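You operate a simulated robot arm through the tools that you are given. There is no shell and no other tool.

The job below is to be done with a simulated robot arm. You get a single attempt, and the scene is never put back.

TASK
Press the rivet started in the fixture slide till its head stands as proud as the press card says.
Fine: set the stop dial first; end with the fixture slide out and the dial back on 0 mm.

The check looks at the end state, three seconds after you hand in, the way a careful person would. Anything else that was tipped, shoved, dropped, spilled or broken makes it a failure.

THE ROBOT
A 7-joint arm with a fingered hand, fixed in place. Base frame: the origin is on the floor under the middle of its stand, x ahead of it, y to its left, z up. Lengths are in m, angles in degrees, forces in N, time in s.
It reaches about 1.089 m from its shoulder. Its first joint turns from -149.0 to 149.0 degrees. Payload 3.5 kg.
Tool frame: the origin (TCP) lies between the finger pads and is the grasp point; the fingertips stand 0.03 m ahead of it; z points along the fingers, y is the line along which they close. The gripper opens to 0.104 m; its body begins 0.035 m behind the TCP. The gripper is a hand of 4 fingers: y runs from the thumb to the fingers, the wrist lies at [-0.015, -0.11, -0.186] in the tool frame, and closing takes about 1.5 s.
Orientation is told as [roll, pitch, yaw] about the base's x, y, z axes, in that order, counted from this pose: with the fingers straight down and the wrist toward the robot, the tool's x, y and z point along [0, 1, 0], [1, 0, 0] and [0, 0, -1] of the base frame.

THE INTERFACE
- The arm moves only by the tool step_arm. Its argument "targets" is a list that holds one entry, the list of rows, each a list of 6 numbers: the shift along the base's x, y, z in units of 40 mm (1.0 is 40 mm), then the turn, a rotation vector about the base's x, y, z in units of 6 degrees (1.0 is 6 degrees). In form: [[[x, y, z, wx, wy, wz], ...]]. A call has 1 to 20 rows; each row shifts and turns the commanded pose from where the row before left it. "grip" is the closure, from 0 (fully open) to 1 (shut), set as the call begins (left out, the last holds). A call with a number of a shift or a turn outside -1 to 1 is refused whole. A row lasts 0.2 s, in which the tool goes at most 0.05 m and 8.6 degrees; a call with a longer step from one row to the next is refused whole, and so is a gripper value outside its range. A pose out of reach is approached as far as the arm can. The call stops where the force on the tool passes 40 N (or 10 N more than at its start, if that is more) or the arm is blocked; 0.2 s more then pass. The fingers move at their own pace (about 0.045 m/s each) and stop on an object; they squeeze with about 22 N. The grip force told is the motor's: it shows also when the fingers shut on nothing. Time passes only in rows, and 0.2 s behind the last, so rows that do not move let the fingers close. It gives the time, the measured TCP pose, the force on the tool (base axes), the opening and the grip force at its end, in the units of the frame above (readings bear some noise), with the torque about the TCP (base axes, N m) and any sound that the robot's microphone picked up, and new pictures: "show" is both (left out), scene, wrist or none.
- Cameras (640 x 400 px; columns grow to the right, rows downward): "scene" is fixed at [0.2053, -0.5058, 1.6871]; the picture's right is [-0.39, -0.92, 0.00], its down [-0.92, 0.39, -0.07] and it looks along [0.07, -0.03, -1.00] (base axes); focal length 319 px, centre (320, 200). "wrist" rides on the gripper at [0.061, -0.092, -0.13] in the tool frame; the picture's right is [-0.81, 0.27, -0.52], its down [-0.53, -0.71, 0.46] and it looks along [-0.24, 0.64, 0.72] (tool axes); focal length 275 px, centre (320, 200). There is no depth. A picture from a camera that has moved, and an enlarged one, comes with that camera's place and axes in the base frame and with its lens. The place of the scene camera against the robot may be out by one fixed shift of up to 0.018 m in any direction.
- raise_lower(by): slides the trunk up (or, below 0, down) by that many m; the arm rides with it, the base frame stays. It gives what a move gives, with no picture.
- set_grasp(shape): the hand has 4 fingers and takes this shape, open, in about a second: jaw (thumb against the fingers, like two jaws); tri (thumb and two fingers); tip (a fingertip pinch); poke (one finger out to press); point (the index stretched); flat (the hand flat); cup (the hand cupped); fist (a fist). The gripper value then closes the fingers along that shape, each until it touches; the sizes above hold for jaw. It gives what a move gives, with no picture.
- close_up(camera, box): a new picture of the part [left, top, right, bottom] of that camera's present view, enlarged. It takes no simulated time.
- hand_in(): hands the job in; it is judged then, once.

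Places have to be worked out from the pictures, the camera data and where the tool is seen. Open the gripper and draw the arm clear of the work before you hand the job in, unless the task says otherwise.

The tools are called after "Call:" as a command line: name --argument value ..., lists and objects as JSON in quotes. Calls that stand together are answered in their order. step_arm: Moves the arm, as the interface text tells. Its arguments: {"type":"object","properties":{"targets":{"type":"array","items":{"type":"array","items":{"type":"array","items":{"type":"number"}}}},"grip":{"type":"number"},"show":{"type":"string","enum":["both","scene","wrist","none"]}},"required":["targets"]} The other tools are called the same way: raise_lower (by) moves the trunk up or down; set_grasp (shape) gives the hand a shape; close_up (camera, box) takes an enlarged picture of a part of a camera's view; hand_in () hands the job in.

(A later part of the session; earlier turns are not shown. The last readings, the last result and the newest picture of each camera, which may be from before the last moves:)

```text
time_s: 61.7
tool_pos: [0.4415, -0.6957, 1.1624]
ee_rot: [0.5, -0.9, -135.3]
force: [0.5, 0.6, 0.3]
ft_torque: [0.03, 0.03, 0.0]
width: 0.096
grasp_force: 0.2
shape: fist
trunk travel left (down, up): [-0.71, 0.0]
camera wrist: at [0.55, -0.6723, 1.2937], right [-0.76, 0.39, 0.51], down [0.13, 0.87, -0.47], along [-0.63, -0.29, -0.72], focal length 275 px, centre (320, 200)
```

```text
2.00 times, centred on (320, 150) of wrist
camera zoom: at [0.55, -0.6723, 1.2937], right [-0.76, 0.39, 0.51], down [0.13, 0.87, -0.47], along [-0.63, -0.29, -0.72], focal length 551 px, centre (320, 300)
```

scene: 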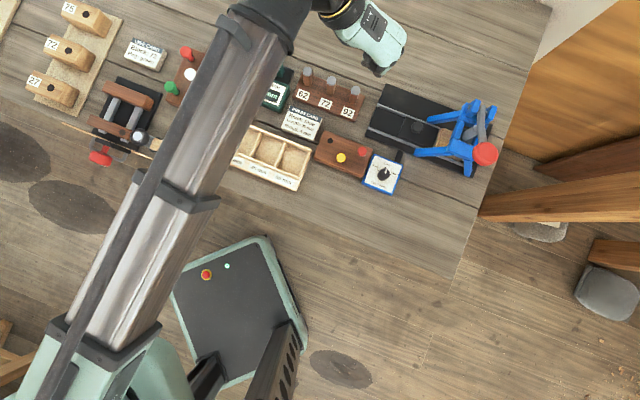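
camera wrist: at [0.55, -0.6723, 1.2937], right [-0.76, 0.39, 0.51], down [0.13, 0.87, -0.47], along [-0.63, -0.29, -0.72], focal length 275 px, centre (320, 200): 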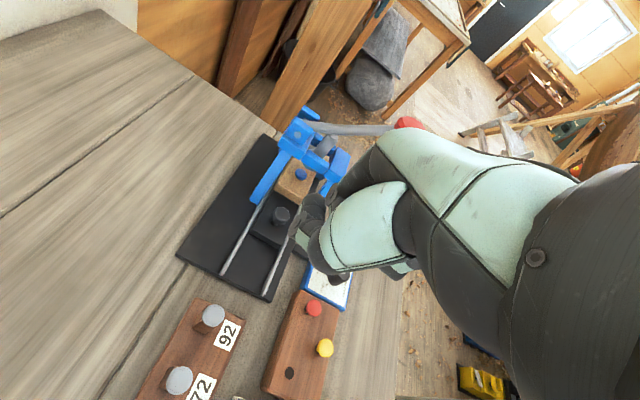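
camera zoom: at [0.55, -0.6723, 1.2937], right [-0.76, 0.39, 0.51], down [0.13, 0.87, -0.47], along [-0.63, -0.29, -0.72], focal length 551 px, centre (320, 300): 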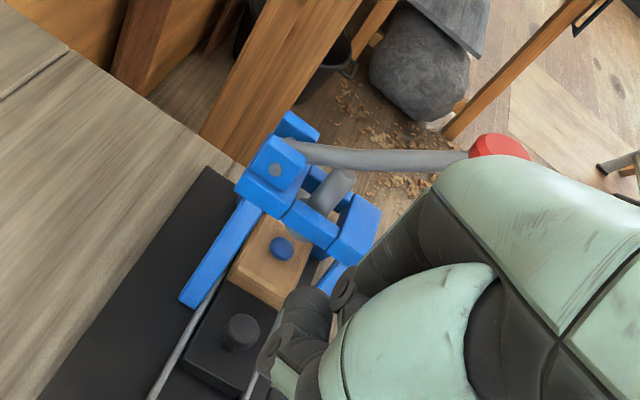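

The blue head now sits low on the wood. I zoom in to judge how proud it stands.

Call:
close_up --camera "wrist" --box '[270, 150, 330, 200]'

Call:
close_up --camera "scene" --box '[400, 80, 510, 180]'

```text
8.00 times, centred on (300, 175) of wrist
camera zoom: at [0.55, -0.6723, 1.2937], right [-0.76, 0.39, 0.51], down [0.13, 0.87, -0.47], along [-0.63, -0.29, -0.72], focal length 2202 px, centre (480, 400)
```

zoom: 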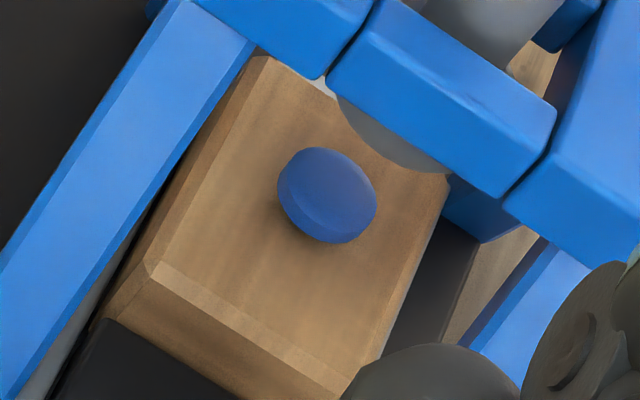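

```text
4.00 times, centred on (455, 130) of scene
camera zoom: at [0.2053, -0.5058, 1.6871], right [-0.39, -0.92, 0.0], down [-0.92, 0.39, -0.07], along [0.07, -0.03, -1.0], focal length 1277 px, centre (-220, 480)
```

zoom: 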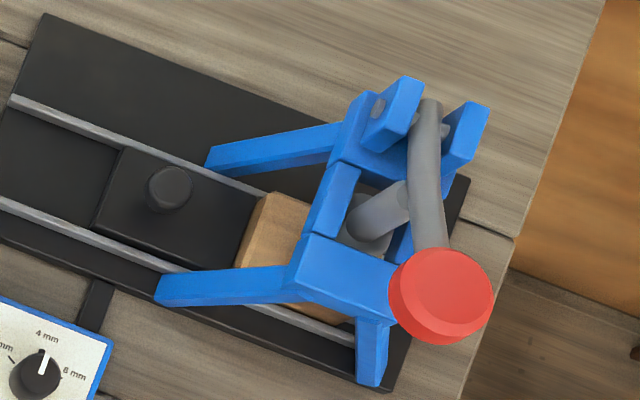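

The head top is now at z ≈ 0.963 against a wood top of ≈ 0.958, down from 0.975 — consistent with 4 mm proud at the hard stop. Now the slide must come out: I switch to poke and tilt the hand 24° so the index is near vertical for hooking the slide knob from its far side.

Call:
set_grasp --shape "poke"

Call:
step_arm --targets '[[[0, 0, 0, -0.7, 0.714, 0], [0, 0, 0, -0.7, 0.714, 0], [-0.3, -0.35, -0.2, -0.7, 0.714, 0], [-0.4, -0.5, -0.2, -0.7, 0.714, 0], [-0.5, -0.5, 0, 0, 0, 0], [-0.5, -0.5, 0, 0, 0, 0]]]'

Call:
close_up --camera "wrist" --box '[220, 80, 420, 280]'

Call:
close_up --camera "scene" --box '[360, 40, 510, 180]'

```text
time_s: 62.6
tool_pos: [0.441, -0.6955, 1.1635]
ee_rot: [0.5, -0.9, -135.1]
force: [0.1, 0.4, 0.0]
ft_torque: [0.0, -0.01, -0.04]
width: 0.0
grasp_force: 0.0
shape: poke
trunk travel left (down, up): [-0.71, 0.0]
```

```text
time_s: 64.0
tool_pos: [0.3727, -0.7675, 1.1498]
ee_rot: [0.3, -24.9, -134.9]
force: [0.6, 0.1, -0.4]
ft_torque: [0.01, -0.02, 0.02]
width: 0.0
grasp_force: 0.1
shape: poke
trunk travel left (down, up): [-0.71, 0.0]
camera wrist: at [0.5121, -0.7126, 1.2308], right [-0.6, 0.55, 0.58], down [-0.05, 0.7, -0.72], along [-0.8, -0.46, -0.39], focal length 275 px, centre (320, 200)
```

scene: 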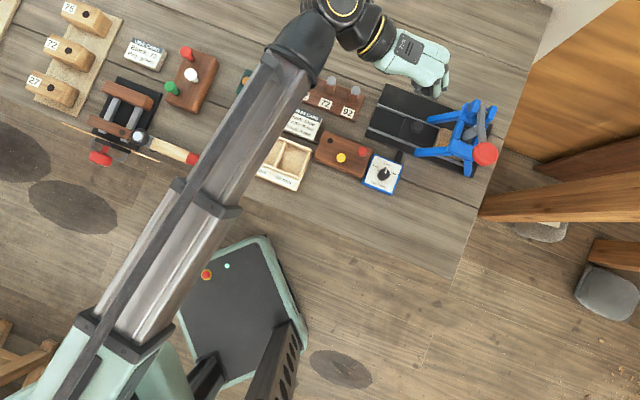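
wrist: 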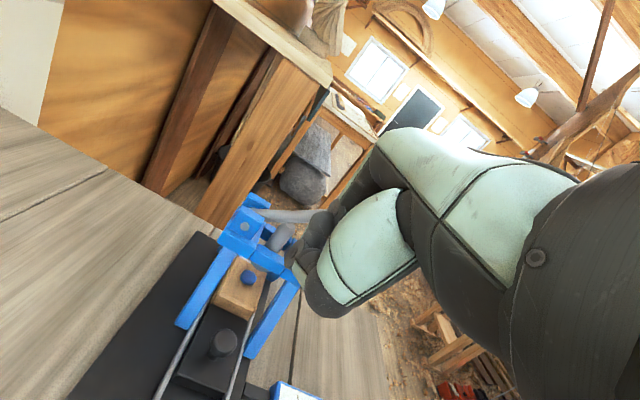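

```text
2.00 times, centred on (320, 180) of wrist
camera zoom: at [0.5121, -0.7126, 1.2308], right [-0.6, 0.55, 0.58], down [-0.05, 0.7, -0.72], along [-0.8, -0.46, -0.39], focal length 551 px, centre (320, 240)
```

zoom: 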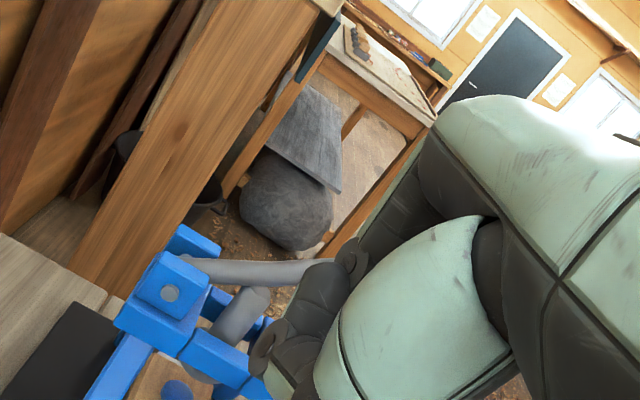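

```text
2.86 times, centred on (435, 110) of scene
camera zoom: at [0.2053, -0.5058, 1.6871], right [-0.39, -0.92, 0.0], down [-0.92, 0.39, -0.07], along [0.07, -0.03, -1.0], focal length 912 px, centre (-9, 457)
```

zoom: 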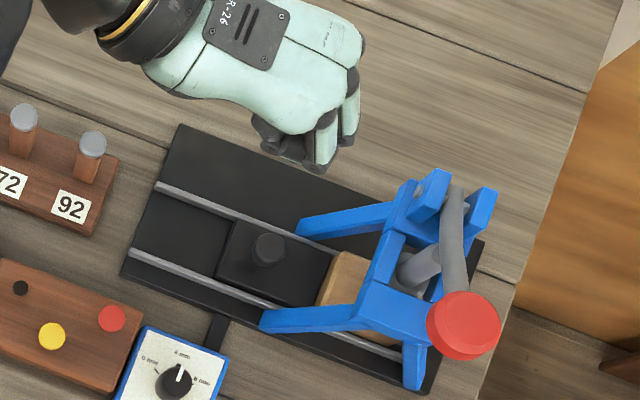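

The grip value is still 1.0 from the fist, which may curl the poke finger. I set the grip to 0.5, as in the first poke, and look at the hand.

Call:
step_arm --targets '[[[0, 0, 0, 0, 0, 0], [0, 0, 0, 0, 0, 0], [0, 0, 0, 0, 0, 0], [0, 0, 0, 0, 0, 0], [0, 0, 0, 0, 0, 0]]]' --grip 0.5 --show "wrist"

Call:
close_up --camera "wrist" --box '[220, 120, 420, 320]'

Call:
close_up --camera "scene" --box '[380, 30, 480, 120]'

```text
time_s: 65.2
tool_pos: [0.3724, -0.7676, 1.1509]
ee_rot: [0.3, -24.9, -135.1]
force: [1.2, 0.8, -0.1]
ft_torque: [0.02, 0.02, -0.01]
width: 0.048
grasp_force: 0.1
shape: jaw
trunk travel left (down, up): [-0.71, 0.0]
camera wrist: at [0.512, -0.7125, 1.2309], right [-0.6, 0.55, 0.58], down [-0.05, 0.7, -0.72], along [-0.8, -0.46, -0.39], focal length 275 px, centre (320, 200)
```

wrist: 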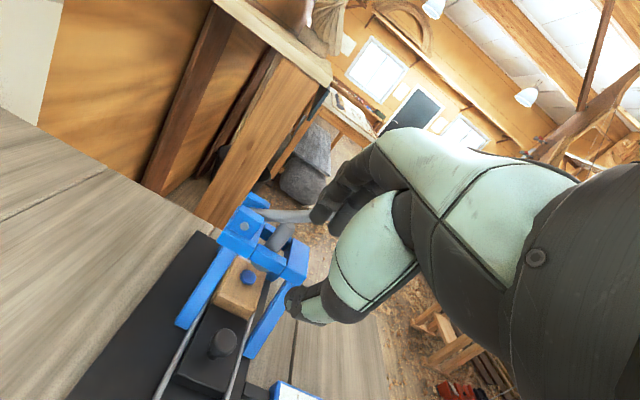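

```text
2.00 times, centred on (320, 220) of wrist
camera zoom: at [0.512, -0.7125, 1.2309], right [-0.6, 0.55, 0.58], down [-0.05, 0.7, -0.72], along [-0.8, -0.46, -0.39], focal length 551 px, centre (320, 160)
```

zoom: 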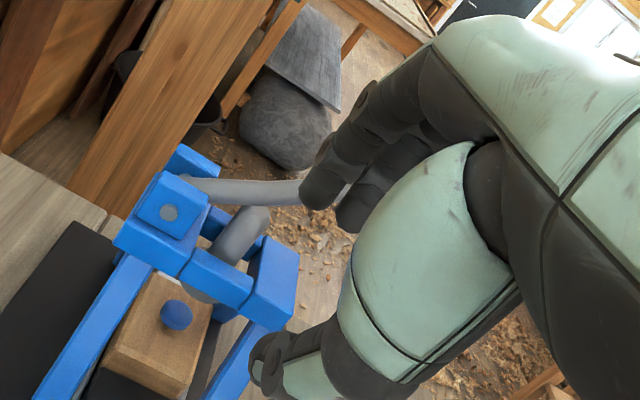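

```text
4.44 times, centred on (430, 75) of scene
camera zoom: at [0.2053, -0.5058, 1.6871], right [-0.39, -0.92, 0.0], down [-0.92, 0.39, -0.07], along [0.07, -0.03, -1.0], focal length 1419 px, centre (-169, 756)
```

zoom: 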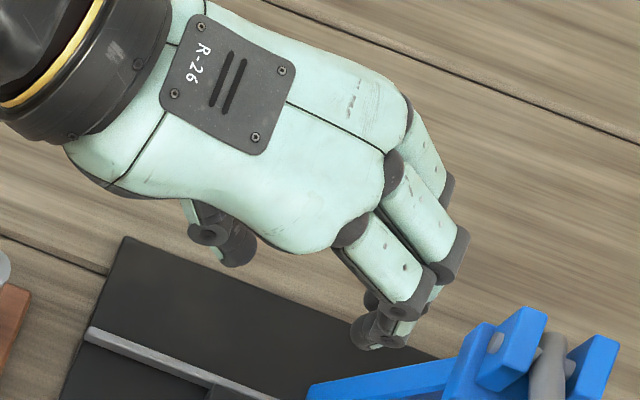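

Passing a grip value switched the hand back to jaw. I set poke again without touching the grip and look.

Call:
set_grasp --shape "poke"

Call:
close_up --camera "wrist" --box '[220, 120, 420, 320]'

Call:
close_up --camera "scene" --box '[380, 30, 480, 120]'

```text
time_s: 66.1
tool_pos: [0.3726, -0.7668, 1.1497]
ee_rot: [0.4, -24.9, -135.0]
force: [-0.4, 0.0, -0.1]
ft_torque: [0.04, 0.0, -0.02]
width: 0.0
grasp_force: 0.1
shape: poke
trunk travel left (down, up): [-0.71, 0.0]
```

```text
2.00 times, centred on (320, 220) of wrist
camera zoom: at [0.512, -0.7125, 1.2309], right [-0.6, 0.55, 0.58], down [-0.05, 0.7, -0.72], along [-0.8, -0.46, -0.39], focal length 551 px, centre (320, 160)
```

zoom: 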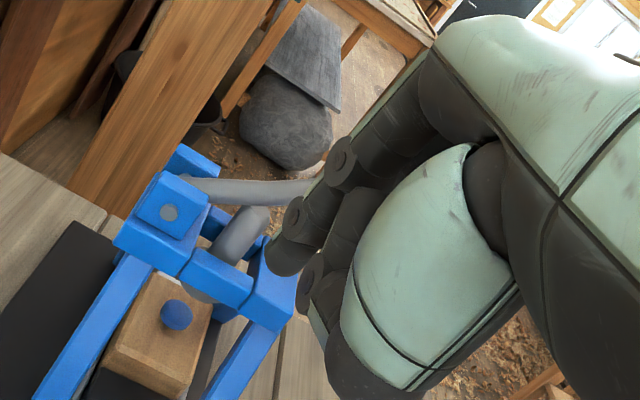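

```text
4.44 times, centred on (430, 75) of scene
camera zoom: at [0.2053, -0.5058, 1.6871], right [-0.39, -0.92, 0.0], down [-0.92, 0.39, -0.07], along [0.07, -0.03, -1.0], focal length 1419 px, centre (-169, 756)
```

zoom: 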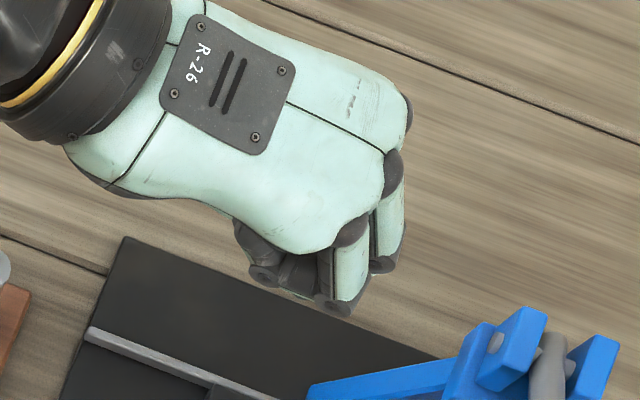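

Poke restored. From this view the knob's at [0.338, −0.795] and the wood's left face is ~27 mm right of the knob edge, so the finger (≈15 mm) fits in between. I move over that gap and descend to just above knob height, then check.

Call:
step_arm --targets '[[[-0.49, -0.445, -0.4, 0, 0, 0], [-0.49, -0.445, -0.4, 0, 0, 0], [0, 0, -0.8, 0, 0, 0], [0, 0, -0.8, 0, 0, 0], [0, 0, -0.7, 0, 0, 0]]]'

Call:
close_up --camera "wrist" --box '[200, 150, 380, 330]'

Call:
close_up --camera "scene" --box '[380, 60, 500, 170]'

```text
time_s: 67.3
tool_pos: [0.3329, -0.804, 1.0247]
ee_rot: [0.4, -24.9, -135.1]
force: [0.8, 0.5, 0.2]
ft_torque: [-0.01, 0.02, 0.03]
width: 0.0002
grasp_force: 0.1
shape: poke
trunk travel left (down, up): [-0.71, 0.0]
camera wrist: at [0.4732, -0.7508, 1.1054], right [-0.6, 0.55, 0.58], down [-0.05, 0.7, -0.72], along [-0.8, -0.46, -0.39], focal length 275 px, centre (320, 200)
```

scene: 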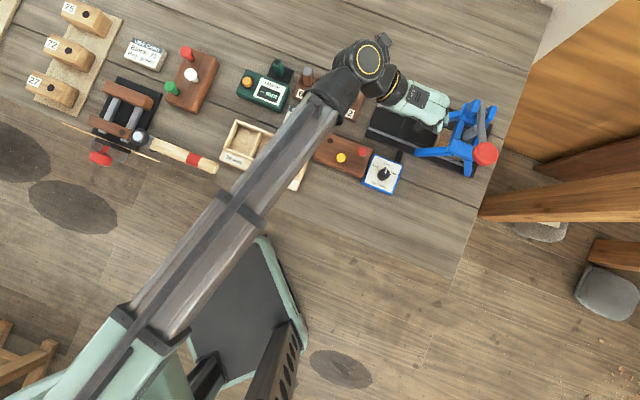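
wrist: 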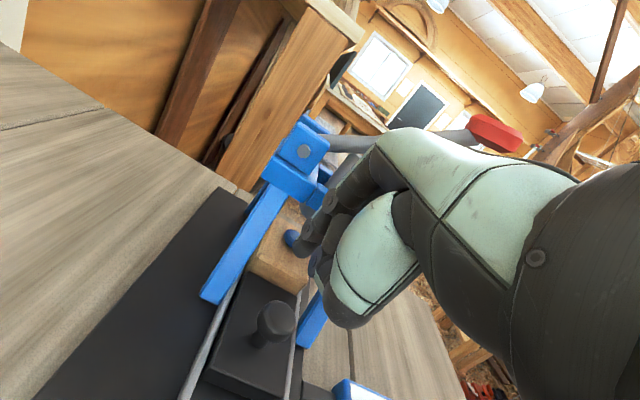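

```text
2.22 times, centred on (290, 240) of wrist
camera zoom: at [0.4732, -0.7508, 1.1054], right [-0.6, 0.55, 0.58], down [-0.05, 0.7, -0.72], along [-0.8, -0.46, -0.39], focal length 612 px, centre (387, 111)
```

zoom: 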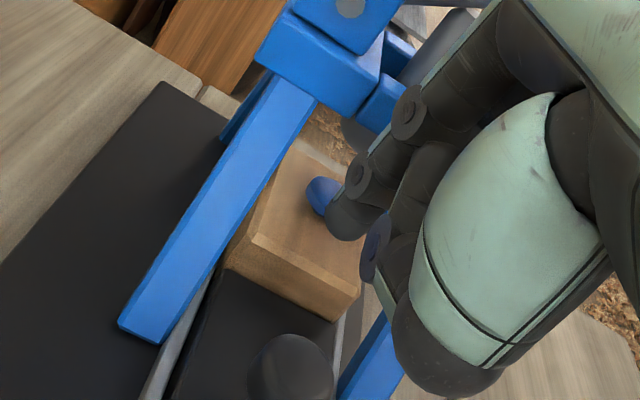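

```text
3.64 times, centred on (440, 115) of scene
camera zoom: at [0.2053, -0.5058, 1.6871], right [-0.39, -0.92, 0.0], down [-0.92, 0.39, -0.07], along [0.07, -0.03, -1.0], focal length 1161 px, centre (-116, 509)
```

zoom: 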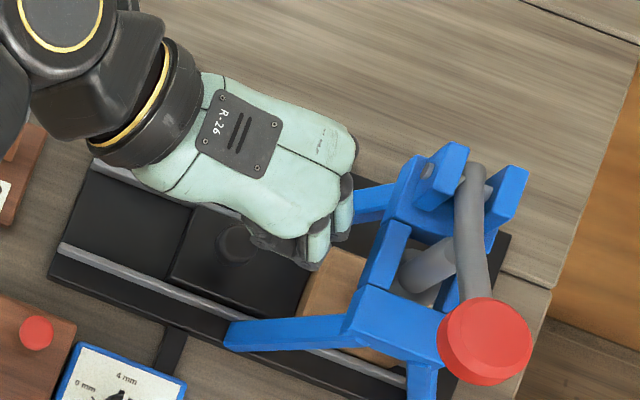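

The fingertip lies over the gap between knob and wood (e1 ≈ 0.342–0.348). I nudge 3 mm toward the knob and go down in small steps.

Call:
step_arm --targets '[[[-0.02, 0.125, 0, 0, 0, 0], [0, 0, -0.35, 0, 0, 0], [0, 0, -0.35, 0, 0, 0]]]' --show "wrist"

Call:
close_up --camera "wrist" --box '[220, 170, 360, 310]'

```text
time_s: 68.1
tool_pos: [0.3324, -0.7988, 0.9967]
ee_rot: [0.3, -25.0, -135.0]
force: [0.0, 0.8, 0.2]
ft_torque: [-0.03, 0.02, 0.0]
width: 0.0
grasp_force: 0.0
shape: poke
trunk travel left (down, up): [-0.71, 0.0]
camera wrist: at [0.4729, -0.7454, 1.077], right [-0.6, 0.55, 0.58], down [-0.05, 0.7, -0.72], along [-0.8, -0.46, -0.39], focal length 275 px, centre (320, 200)
```

wrist: 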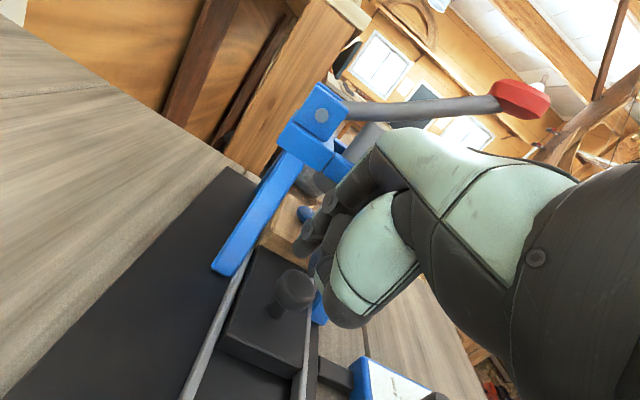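

```text
2.86 times, centred on (290, 240) of wrist
camera zoom: at [0.4729, -0.7454, 1.077], right [-0.6, 0.55, 0.58], down [-0.05, 0.7, -0.72], along [-0.8, -0.46, -0.39], focal length 786 px, centre (406, 86)
```

zoom: 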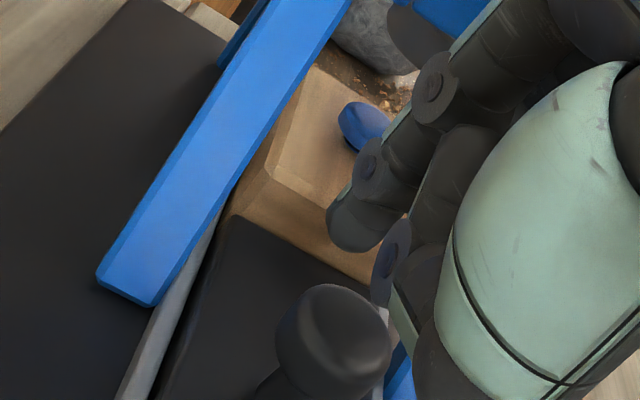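

The tip lines up in the gap (about 8 mm to the knob, 5 mm to the wood). I descend 30 mm.

Call:
step_arm --targets '[[[0, 0, -0.25, 0, 0, 0], [0, 0, -0.25, 0, 0, 0], [0, 0, -0.25, 0, 0, 0]]]' --show "wrist"

Call:
close_up --camera "wrist" --box '[220, 170, 360, 310]'

```text
time_s: 68.9
tool_pos: [0.3329, -0.7989, 0.968]
ee_rot: [0.5, -25.0, -135.1]
force: [0.9, -1.1, 13.2]
ft_torque: [0.07, -0.12, -0.02]
width: 0.0
grasp_force: 0.1
shape: poke
trunk travel left (down, up): [-0.71, 0.0]
camera wrist: at [0.472, -0.7444, 1.0498], right [-0.6, 0.55, 0.58], down [-0.05, 0.69, -0.72], along [-0.8, -0.46, -0.39], focal length 275 px, centre (320, 200)
```

wrist: 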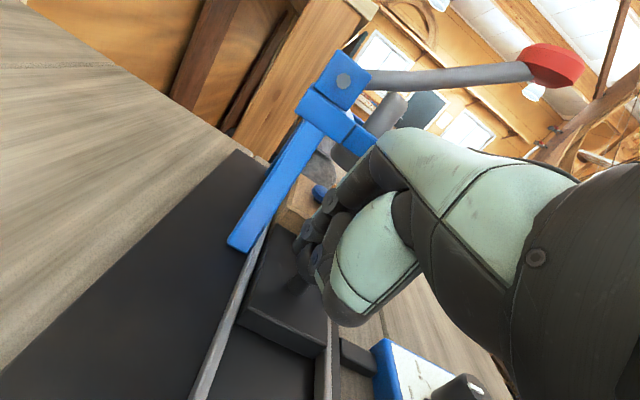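

```text
2.86 times, centred on (290, 240) of wrist
camera zoom: at [0.472, -0.7444, 1.0498], right [-0.6, 0.55, 0.58], down [-0.05, 0.69, -0.72], along [-0.8, -0.46, -0.39], focal length 786 px, centre (406, 86)
```

zoom: 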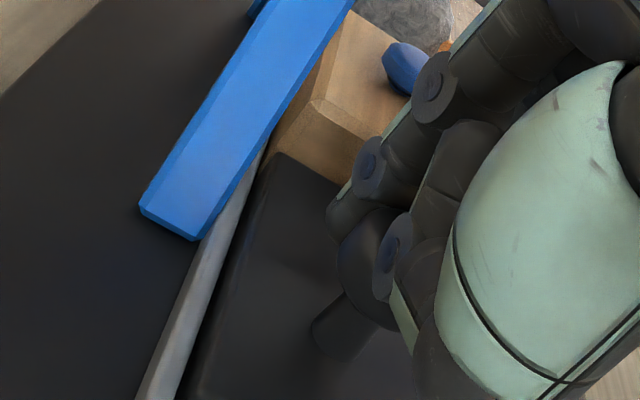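

An upward force of 13 N: a curled finger rests on the knob top. I rise 6 mm to unload it and recheck.

Call:
step_arm --targets '[[[0, 0, 0.08, 0, 0, 0], [0, 0, 0.07, 0, 0, 0]]]' --show "wrist"

Call:
close_up --camera "wrist" --box '[250, 190, 350, 290]'

```text
time_s: 69.5
tool_pos: [0.3319, -0.7987, 0.9727]
ee_rot: [0.3, -24.8, -135.1]
force: [-2.5, -2.2, -1.6]
ft_torque: [-0.03, -0.03, 0.03]
width: 0.0002
grasp_force: 0.0
shape: poke
trunk travel left (down, up): [-0.71, 0.0]
camera wrist: at [0.4719, -0.7449, 1.053], right [-0.6, 0.55, 0.58], down [-0.05, 0.7, -0.72], along [-0.8, -0.46, -0.39], focal length 275 px, centre (320, 200)
```

wrist: 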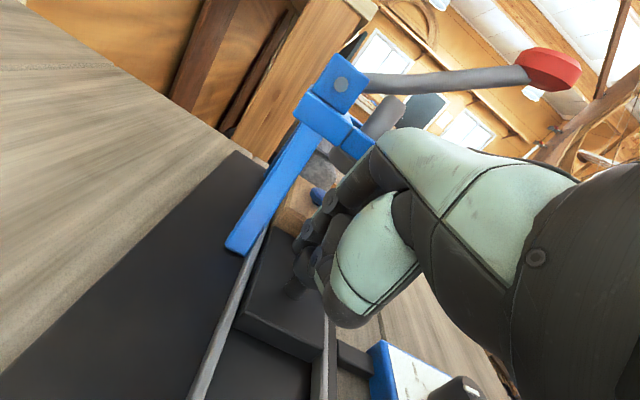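

```text
4.00 times, centred on (300, 240) of wrist
camera zoom: at [0.4719, -0.7449, 1.053], right [-0.6, 0.55, 0.58], down [-0.05, 0.7, -0.72], along [-0.8, -0.46, -0.39], focal length 1101 px, centre (400, 40)
```

zoom: 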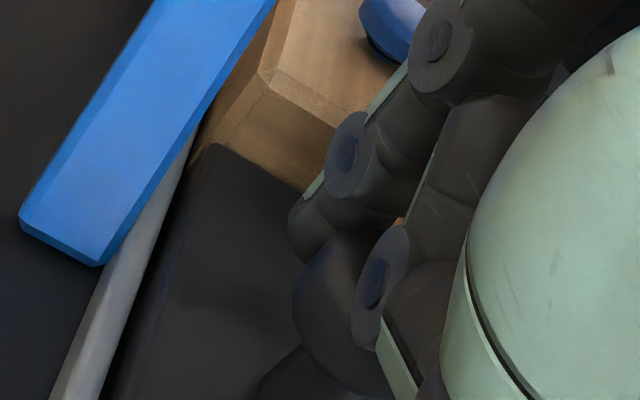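

The index is behind the knob head as wanted. I pull 24 mm back along the rail and check.

Call:
step_arm --targets '[[[0.143, 0.14, 0, 0, 0, 0], [0.143, 0.14, 0, 0, 0, 0], [0.143, 0.14, 0, 0, 0, 0]]]'

Call:
close_up --camera "wrist" --box '[230, 170, 370, 310]'

Call:
close_up --camera "scene" --box '[360, 60, 500, 180]'

```text
time_s: 70.3
tool_pos: [0.3499, -0.7816, 0.9717]
ee_rot: [0.3, -25.0, -135.1]
force: [-2.1, -0.5, -0.1]
ft_torque: [0.03, 0.0, 0.0]
width: 0.0
grasp_force: 0.0
shape: poke
trunk travel left (down, up): [-0.71, 0.0]
camera wrist: at [0.4898, -0.7281, 1.0538], right [-0.6, 0.55, 0.58], down [-0.05, 0.7, -0.72], along [-0.8, -0.46, -0.39], focal length 275 px, centre (320, 200)
```

scene: 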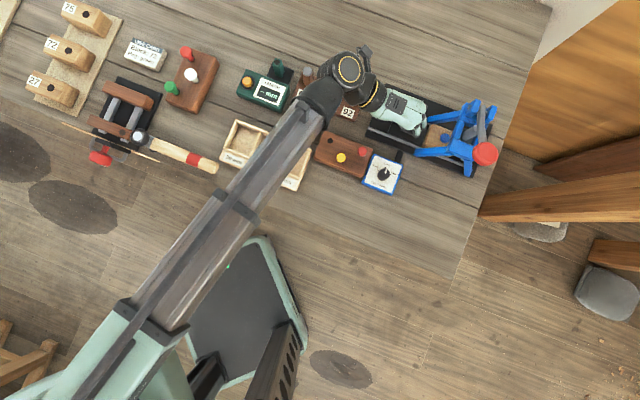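
wrist: 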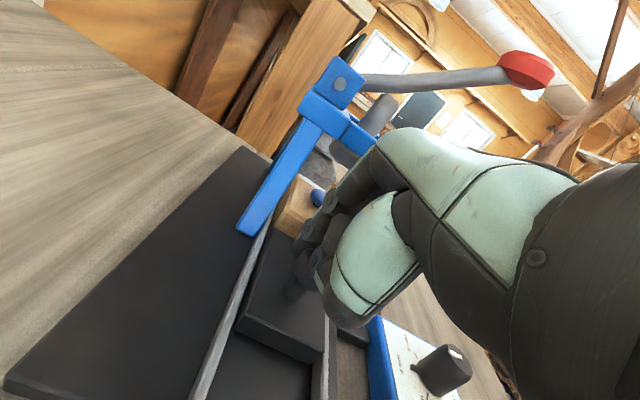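

```text
2.86 times, centred on (300, 240) of wrist
camera zoom: at [0.4898, -0.7281, 1.0538], right [-0.6, 0.55, 0.58], down [-0.05, 0.7, -0.72], along [-0.8, -0.46, -0.39], focal length 786 px, centre (377, 86)
```

zoom: 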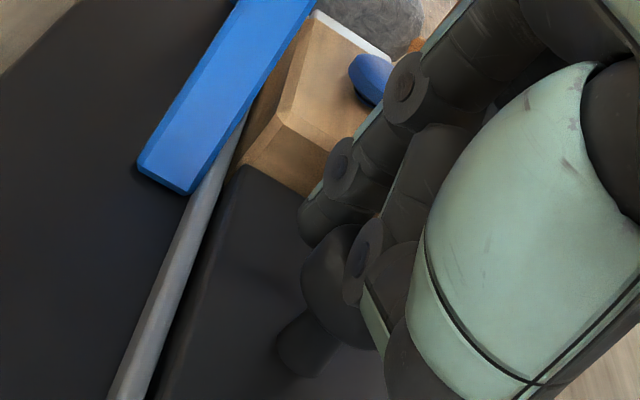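

```text
3.33 times, centred on (430, 120) of scene
camera zoom: at [0.2053, -0.5058, 1.6871], right [-0.39, -0.92, 0.0], down [-0.92, 0.39, -0.07], along [0.07, -0.03, -1.0], focal length 1064 px, centre (-47, 467)
```

zoom: 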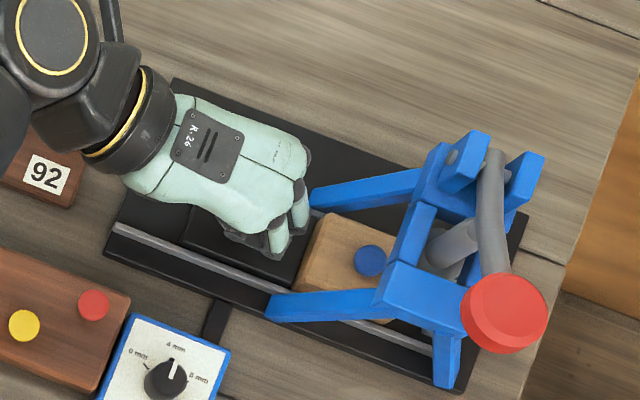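

The slide is coming out with the finger at low force. I pull another 40 mm.

Call:
step_arm --targets '[[[0.143, 0.14, 0, 0, 0, 0], [0.143, 0.14, 0, 0, 0, 0], [0.143, 0.14, 0, 0, 0, 0], [0.143, 0.14, 0, 0, 0, 0], [0.143, 0.14, 0, 0, 0, 0]]]'

Call:
close_up --camera "wrist" --box '[200, 170, 400, 370]'

Call:
close_up --camera "scene" --box '[340, 60, 480, 180]'

```text
time_s: 71.5
tool_pos: [0.3791, -0.7537, 0.9748]
ee_rot: [0.3, -24.8, -135.1]
force: [-2.1, 0.7, 0.5]
ft_torque: [-0.03, 0.02, 0.01]
width: 0.0
grasp_force: 0.1
shape: poke
trunk travel left (down, up): [-0.71, 0.0]
camera wrist: at [0.5185, -0.7002, 1.0538], right [-0.6, 0.55, 0.58], down [-0.05, 0.7, -0.72], along [-0.8, -0.46, -0.39], focal length 275 px, centre (320, 200)
```

scene: 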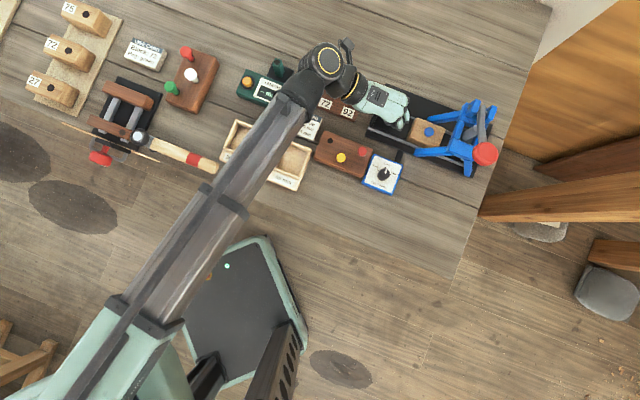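
wrist: 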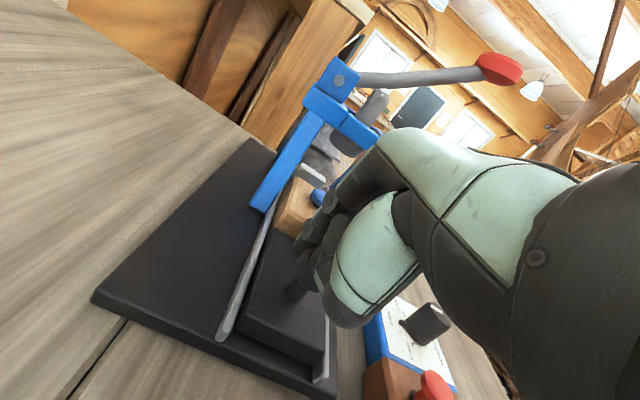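

```text
2.00 times, centred on (300, 270) of wrist
camera zoom: at [0.5185, -0.7002, 1.0538], right [-0.6, 0.55, 0.58], down [-0.05, 0.7, -0.72], along [-0.8, -0.46, -0.39], focal length 551 px, centre (360, 60)
```

zoom: 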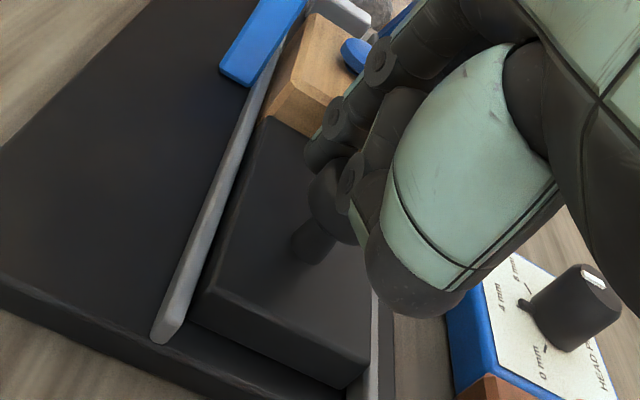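

```text
3.33 times, centred on (410, 120) of scene
camera zoom: at [0.2053, -0.5058, 1.6871], right [-0.39, -0.92, 0.0], down [-0.92, 0.39, -0.07], along [0.07, -0.03, -1.0], focal length 1064 px, centre (20, 467)
```

zoom: 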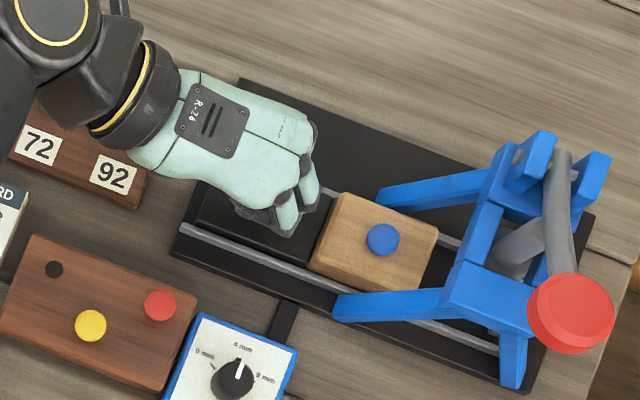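

About 33 mm remain to the original "out" position. I pull 24 mm more and check for clearance with peg 92.

Call:
step_arm --targets '[[[0.143, 0.14, 0, 0, 0, 0], [0.143, 0.14, 0, 0, 0, 0], [0.143, 0.14, 0, 0, 0, 0]]]'

Call:
close_up --camera "wrist" --box '[200, 170, 400, 370]'

Call:
close_up --camera "scene" --box '[340, 60, 480, 180]'

```text
time_s: 72.3
tool_pos: [0.3959, -0.7376, 0.9729]
ee_rot: [0.4, -24.9, -135.1]
force: [-1.4, -0.3, -0.9]
ft_torque: [-0.04, 0.03, 0.0]
width: 0.0
grasp_force: 0.1
shape: poke
trunk travel left (down, up): [-0.71, 0.0]
camera wrist: at [0.5355, -0.6831, 1.0539], right [-0.6, 0.55, 0.58], down [-0.05, 0.7, -0.72], along [-0.8, -0.46, -0.39], focal length 275 px, centre (320, 200)
```

scene: 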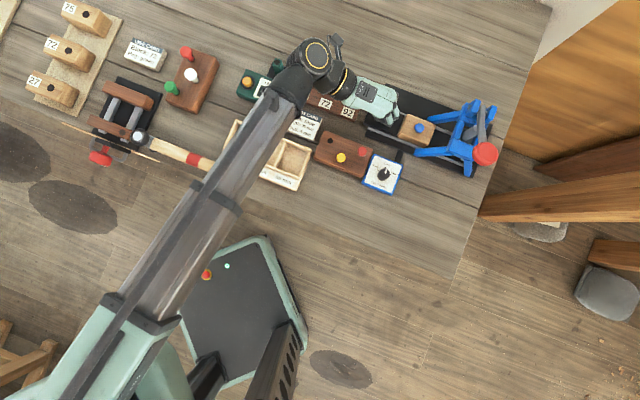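
wrist: 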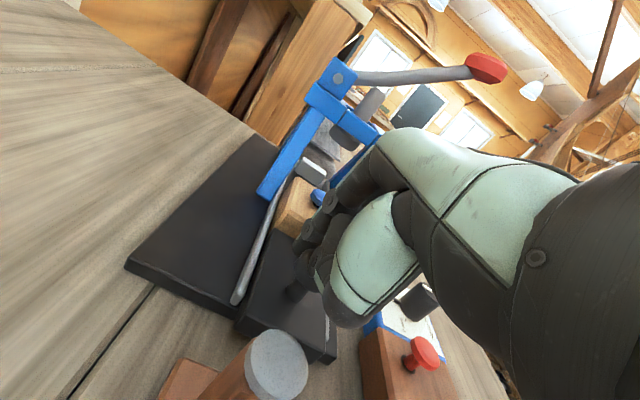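

```text
2.00 times, centred on (300, 270) of wrist
camera zoom: at [0.5355, -0.6831, 1.0539], right [-0.6, 0.55, 0.58], down [-0.05, 0.7, -0.72], along [-0.8, -0.46, -0.39], focal length 551 px, centre (360, 60)
```

zoom: 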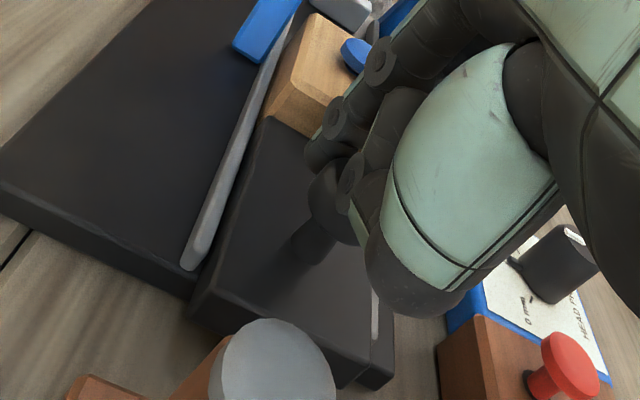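

```text
3.33 times, centred on (410, 120) of scene
camera zoom: at [0.2053, -0.5058, 1.6871], right [-0.39, -0.92, 0.0], down [-0.92, 0.39, -0.07], along [0.07, -0.03, -1.0], focal length 1064 px, centre (20, 467)
```

zoom: 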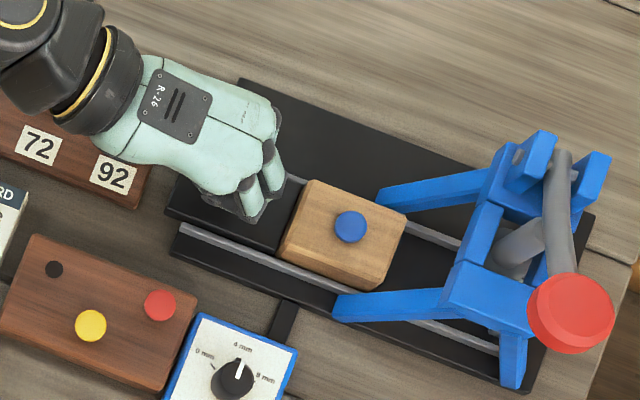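

About 10 mm remain. I pull 8 mm, then check.

Call:
step_arm --targets '[[[0.0715, 0.07, 0, 0, 0, 0], [0.0715, 0.07, 0, 0, 0, 0]]]'

Call:
close_up --camera "scene" --box '[340, 60, 500, 180]'

Call:
close_up --camera "wrist" --box '[200, 200, 400, 400]'

```text
time_s: 72.9
tool_pos: [0.4013, -0.7299, 0.9733]
ee_rot: [0.4, -24.9, -135.1]
force: [-1.9, -0.3, -1.2]
ft_torque: [-0.05, 0.06, 0.01]
width: 0.0001
grasp_force: 0.0
shape: poke
trunk travel left (down, up): [-0.71, 0.0]
camera wrist: at [0.5413, -0.6775, 1.0539], right [-0.6, 0.55, 0.58], down [-0.05, 0.7, -0.72], along [-0.8, -0.46, -0.39], focal length 275 px, centre (320, 200)
```

scene: 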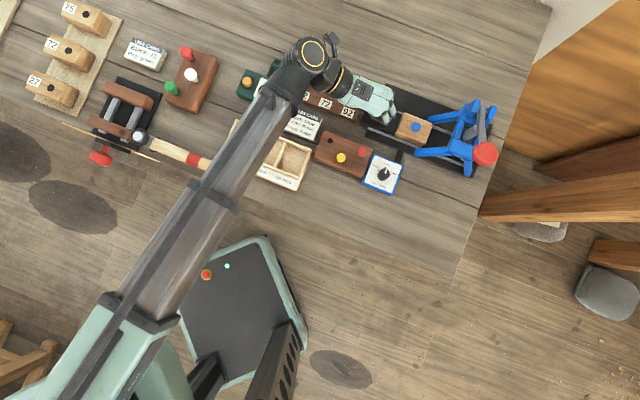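
wrist: 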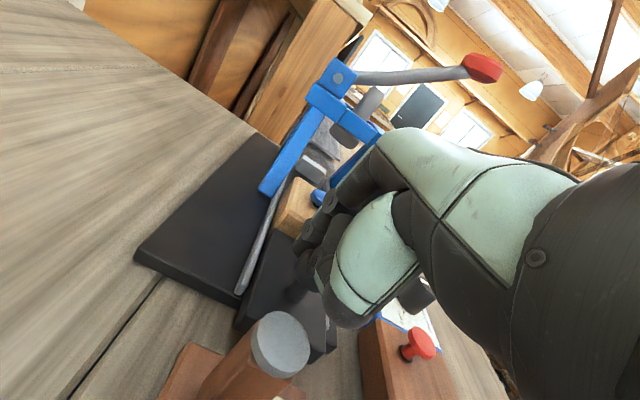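

```text
3.33 times, centred on (420, 120) of scene
camera zoom: at [0.2053, -0.5058, 1.6871], right [-0.39, -0.92, 0.0], down [-0.92, 0.39, -0.07], along [0.07, -0.03, -1.0], focal length 1064 px, centre (-13, 467)
```

zoom: 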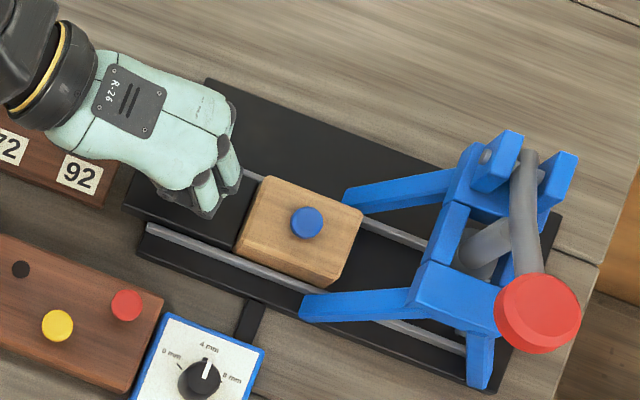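

```text
2.00 times, centred on (300, 300) of wrist
camera zoom: at [0.5413, -0.6775, 1.0539], right [-0.6, 0.55, 0.58], down [-0.05, 0.7, -0.72], along [-0.8, -0.46, -0.39], focal length 551 px, centre (360, 0)
```

zoom: 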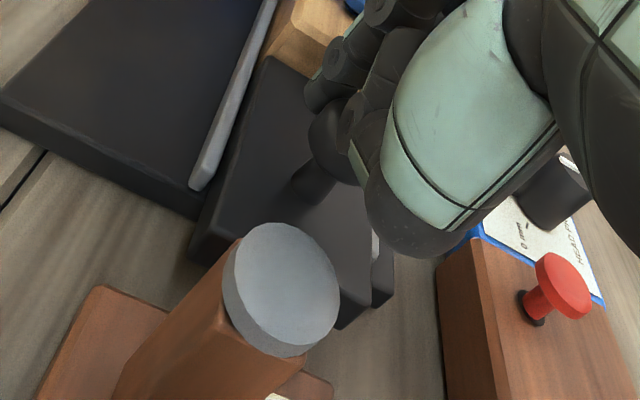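

The slide is within ~2–3 mm of where it began. I pull 3 mm more to finish, then move the finger off the knob.

Call:
step_arm --targets '[[[0.054, 0.0525, 0, 0, 0, 0], [0, 0, 0, 0, 0, 0]]]' --show "none"

Call:
close_up --camera "scene" --box '[340, 60, 500, 180]'

```text
time_s: 73.5
tool_pos: [0.4026, -0.7303, 0.9729]
ee_rot: [0.3, -24.9, -135.0]
force: [-3.9, -0.3, -0.5]
ft_torque: [-0.03, 0.09, -0.01]
width: 0.0002
grasp_force: 0.0
shape: poke
trunk travel left (down, up): [-0.71, 0.0]
```

```text
3.33 times, centred on (420, 120) of scene
camera zoom: at [0.2053, -0.5058, 1.6871], right [-0.39, -0.92, 0.0], down [-0.92, 0.39, -0.07], along [0.07, -0.03, -1.0], focal length 1064 px, centre (-13, 467)
```

zoom: 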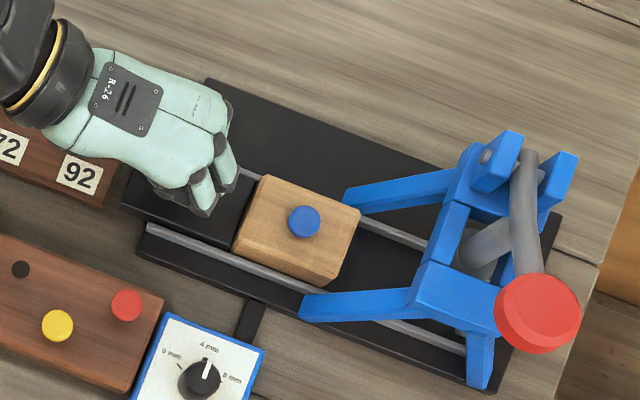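

The slide matches its original out position. I ease the finger 4 mm off the knob and rise straight up.

Call:
step_arm --targets '[[[-0.07, -0.07, 0, 0, 0, 0], [0, 0, 0.4, 0, 0, 0], [0, 0, 0.8, 0, 0, 0], [0, 0, 0.9, 0, 0, 0], [0, 0, 0.9, 0, 0, 0]]]'

Call:
close_up --camera "wrist" --box '[180, 130, 400, 400]'

Call:
close_up --camera "scene" --box '[340, 60, 500, 180]'

```text
time_s: 74.7
tool_pos: [0.4011, -0.7328, 1.0938]
ee_rot: [0.3, -24.9, -135.0]
force: [0.1, 1.0, -0.6]
ft_torque: [-0.03, -0.04, -0.01]
width: 0.0001
grasp_force: 0.1
shape: poke
trunk travel left (down, up): [-0.71, 0.0]
camera wrist: at [0.5426, -0.6786, 1.174], right [-0.6, 0.55, 0.58], down [-0.05, 0.7, -0.72], along [-0.8, -0.46, -0.39], focal length 275 px, centre (320, 200)
```

scene: 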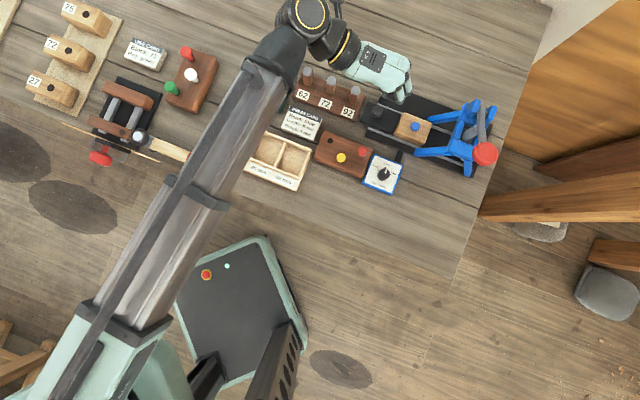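
wrist: 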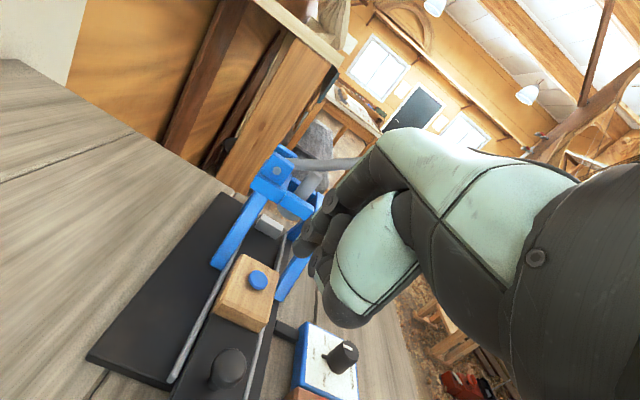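

```text
1.48 times, centred on (290, 265) of wrist
camera zoom: at [0.5426, -0.6786, 1.174], right [-0.6, 0.55, 0.58], down [-0.05, 0.7, -0.72], along [-0.8, -0.46, -0.39], focal length 408 px, centre (364, 104)
```

zoom: 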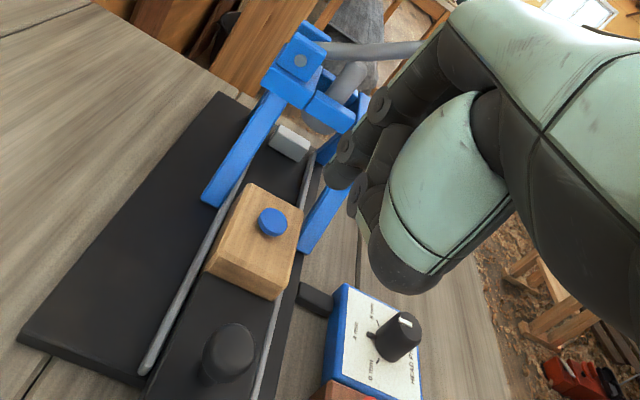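

```text
3.33 times, centred on (420, 120) of scene
camera zoom: at [0.2053, -0.5058, 1.6871], right [-0.39, -0.92, 0.0], down [-0.92, 0.39, -0.07], along [0.07, -0.03, -1.0], focal length 1064 px, centre (-13, 467)
```

zoom: 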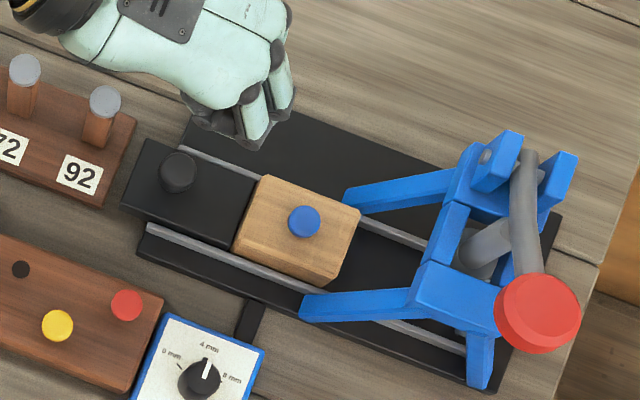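

Slide is out, peg rack untouched. I zoom into the rivet to check its height above the wood.

Call:
close_up --camera "wrist" --box '[210, 240, 290, 330]'

```text
4.44 times, centred on (250, 285) of wrist
camera zoom: at [0.5426, -0.6786, 1.174], right [-0.6, 0.55, 0.58], down [-0.05, 0.7, -0.72], along [-0.8, -0.46, -0.39], focal length 1224 px, centre (631, -178)
```

zoom: 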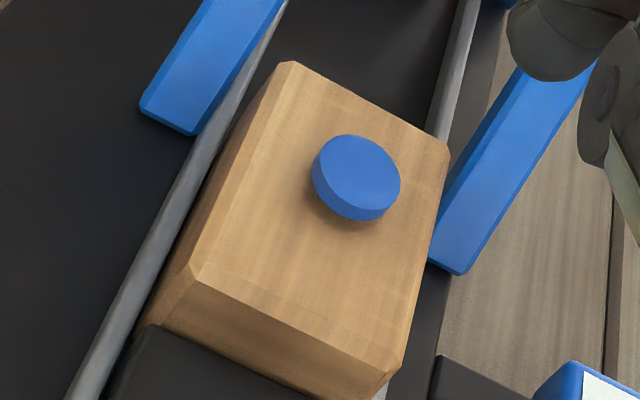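

The head sits on the wood with ~4–5 mm visible side, which fits 4 mm proud. Now for the dial: I take off the tilt, change to the tip pinch and move above the dial knob at yaw −130°.

Call:
step_arm --targets '[[[0, 0.3, 0.2, 0.7, -0.714, 0], [0, 0.3, 0.2, 0.7, -0.714, 0], [-0.3, 0.3, 0, 0.7, -0.714, 0], [-0.3, 0.3, 0, 0.7, -0.714, 0], [-0.3, 0.2, 0, 0.1, -0.1, 0]]]' --show "none"

Call:
set_grasp --shape "tip"

```text
time_s: 75.9
tool_pos: [0.365, -0.6759, 1.1078]
ee_rot: [0.6, 0.0, -135.1]
force: [-0.2, -0.2, 0.1]
ft_torque: [-0.04, 0.01, 0.0]
width: 0.0
grasp_force: 0.0
shape: poke
trunk travel left (down, up): [-0.71, 0.0]
```

```text
time_s: 76.8
tool_pos: [0.365, -0.6751, 1.109]
ee_rot: [0.5, -0.1, -135.2]
force: [0.4, 0.7, 0.0]
ft_torque: [0.01, -0.01, -0.05]
width: 0.1036
grasp_force: 0.1
shape: tip
trunk travel left (down, up): [-0.71, 0.0]
```

The hand is level in tip shape. I move over the knob and down to 1.035 with the pinch at ~52 mm.

Call:
step_arm --targets '[[[-0.62, -0.05, -0.2, 0, 0, 0.22], [-0.62, -0.05, -0.3, 0, 0, 0.22], [-0.62, -0.05, -0.4, 0, 0, 0.22], [-0.63, -0.05, -0.5, 0, 0, 0.21], [0, 0, -0.45, 0, 0, 0]]]' --grip 0.5

Call:
close_up --camera "wrist" --box '[220, 210, 360, 340]'

```text
time_s: 78.0
tool_pos: [0.2658, -0.6855, 1.0353]
ee_rot: [0.5, 0.0, -129.8]
force: [0.6, -0.7, 0.0]
ft_torque: [0.03, 0.02, 0.01]
width: 0.0526
grasp_force: 0.0
shape: tip
trunk travel left (down, up): [-0.71, 0.0]
camera wrist: at [0.37, -0.6544, 1.1669], right [-0.8, 0.31, 0.51], down [0.05, 0.89, -0.46], along [-0.6, -0.34, -0.73], focal length 275 px, centre (320, 200)
```

scene: 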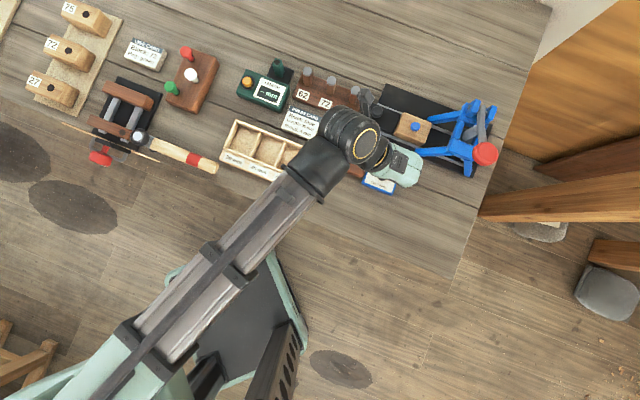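
wrist: 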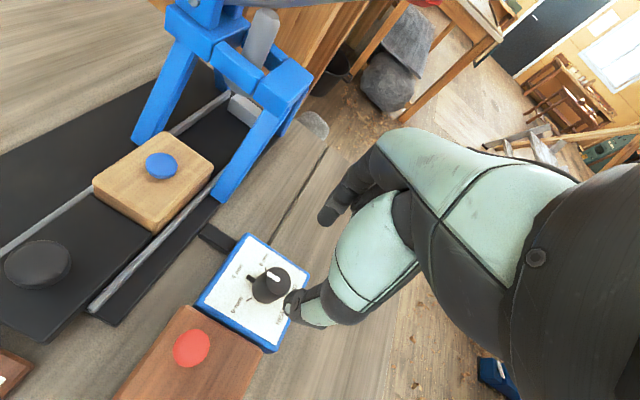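

```text
3.08 times, centred on (290, 275) of wrist
camera zoom: at [0.37, -0.6544, 1.1669], right [-0.8, 0.31, 0.51], down [0.05, 0.89, -0.46], along [-0.6, -0.34, -0.73], focal length 847 px, centre (412, -31)
```

zoom: 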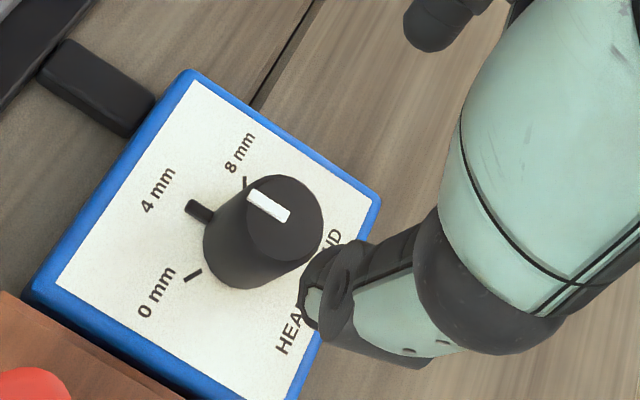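

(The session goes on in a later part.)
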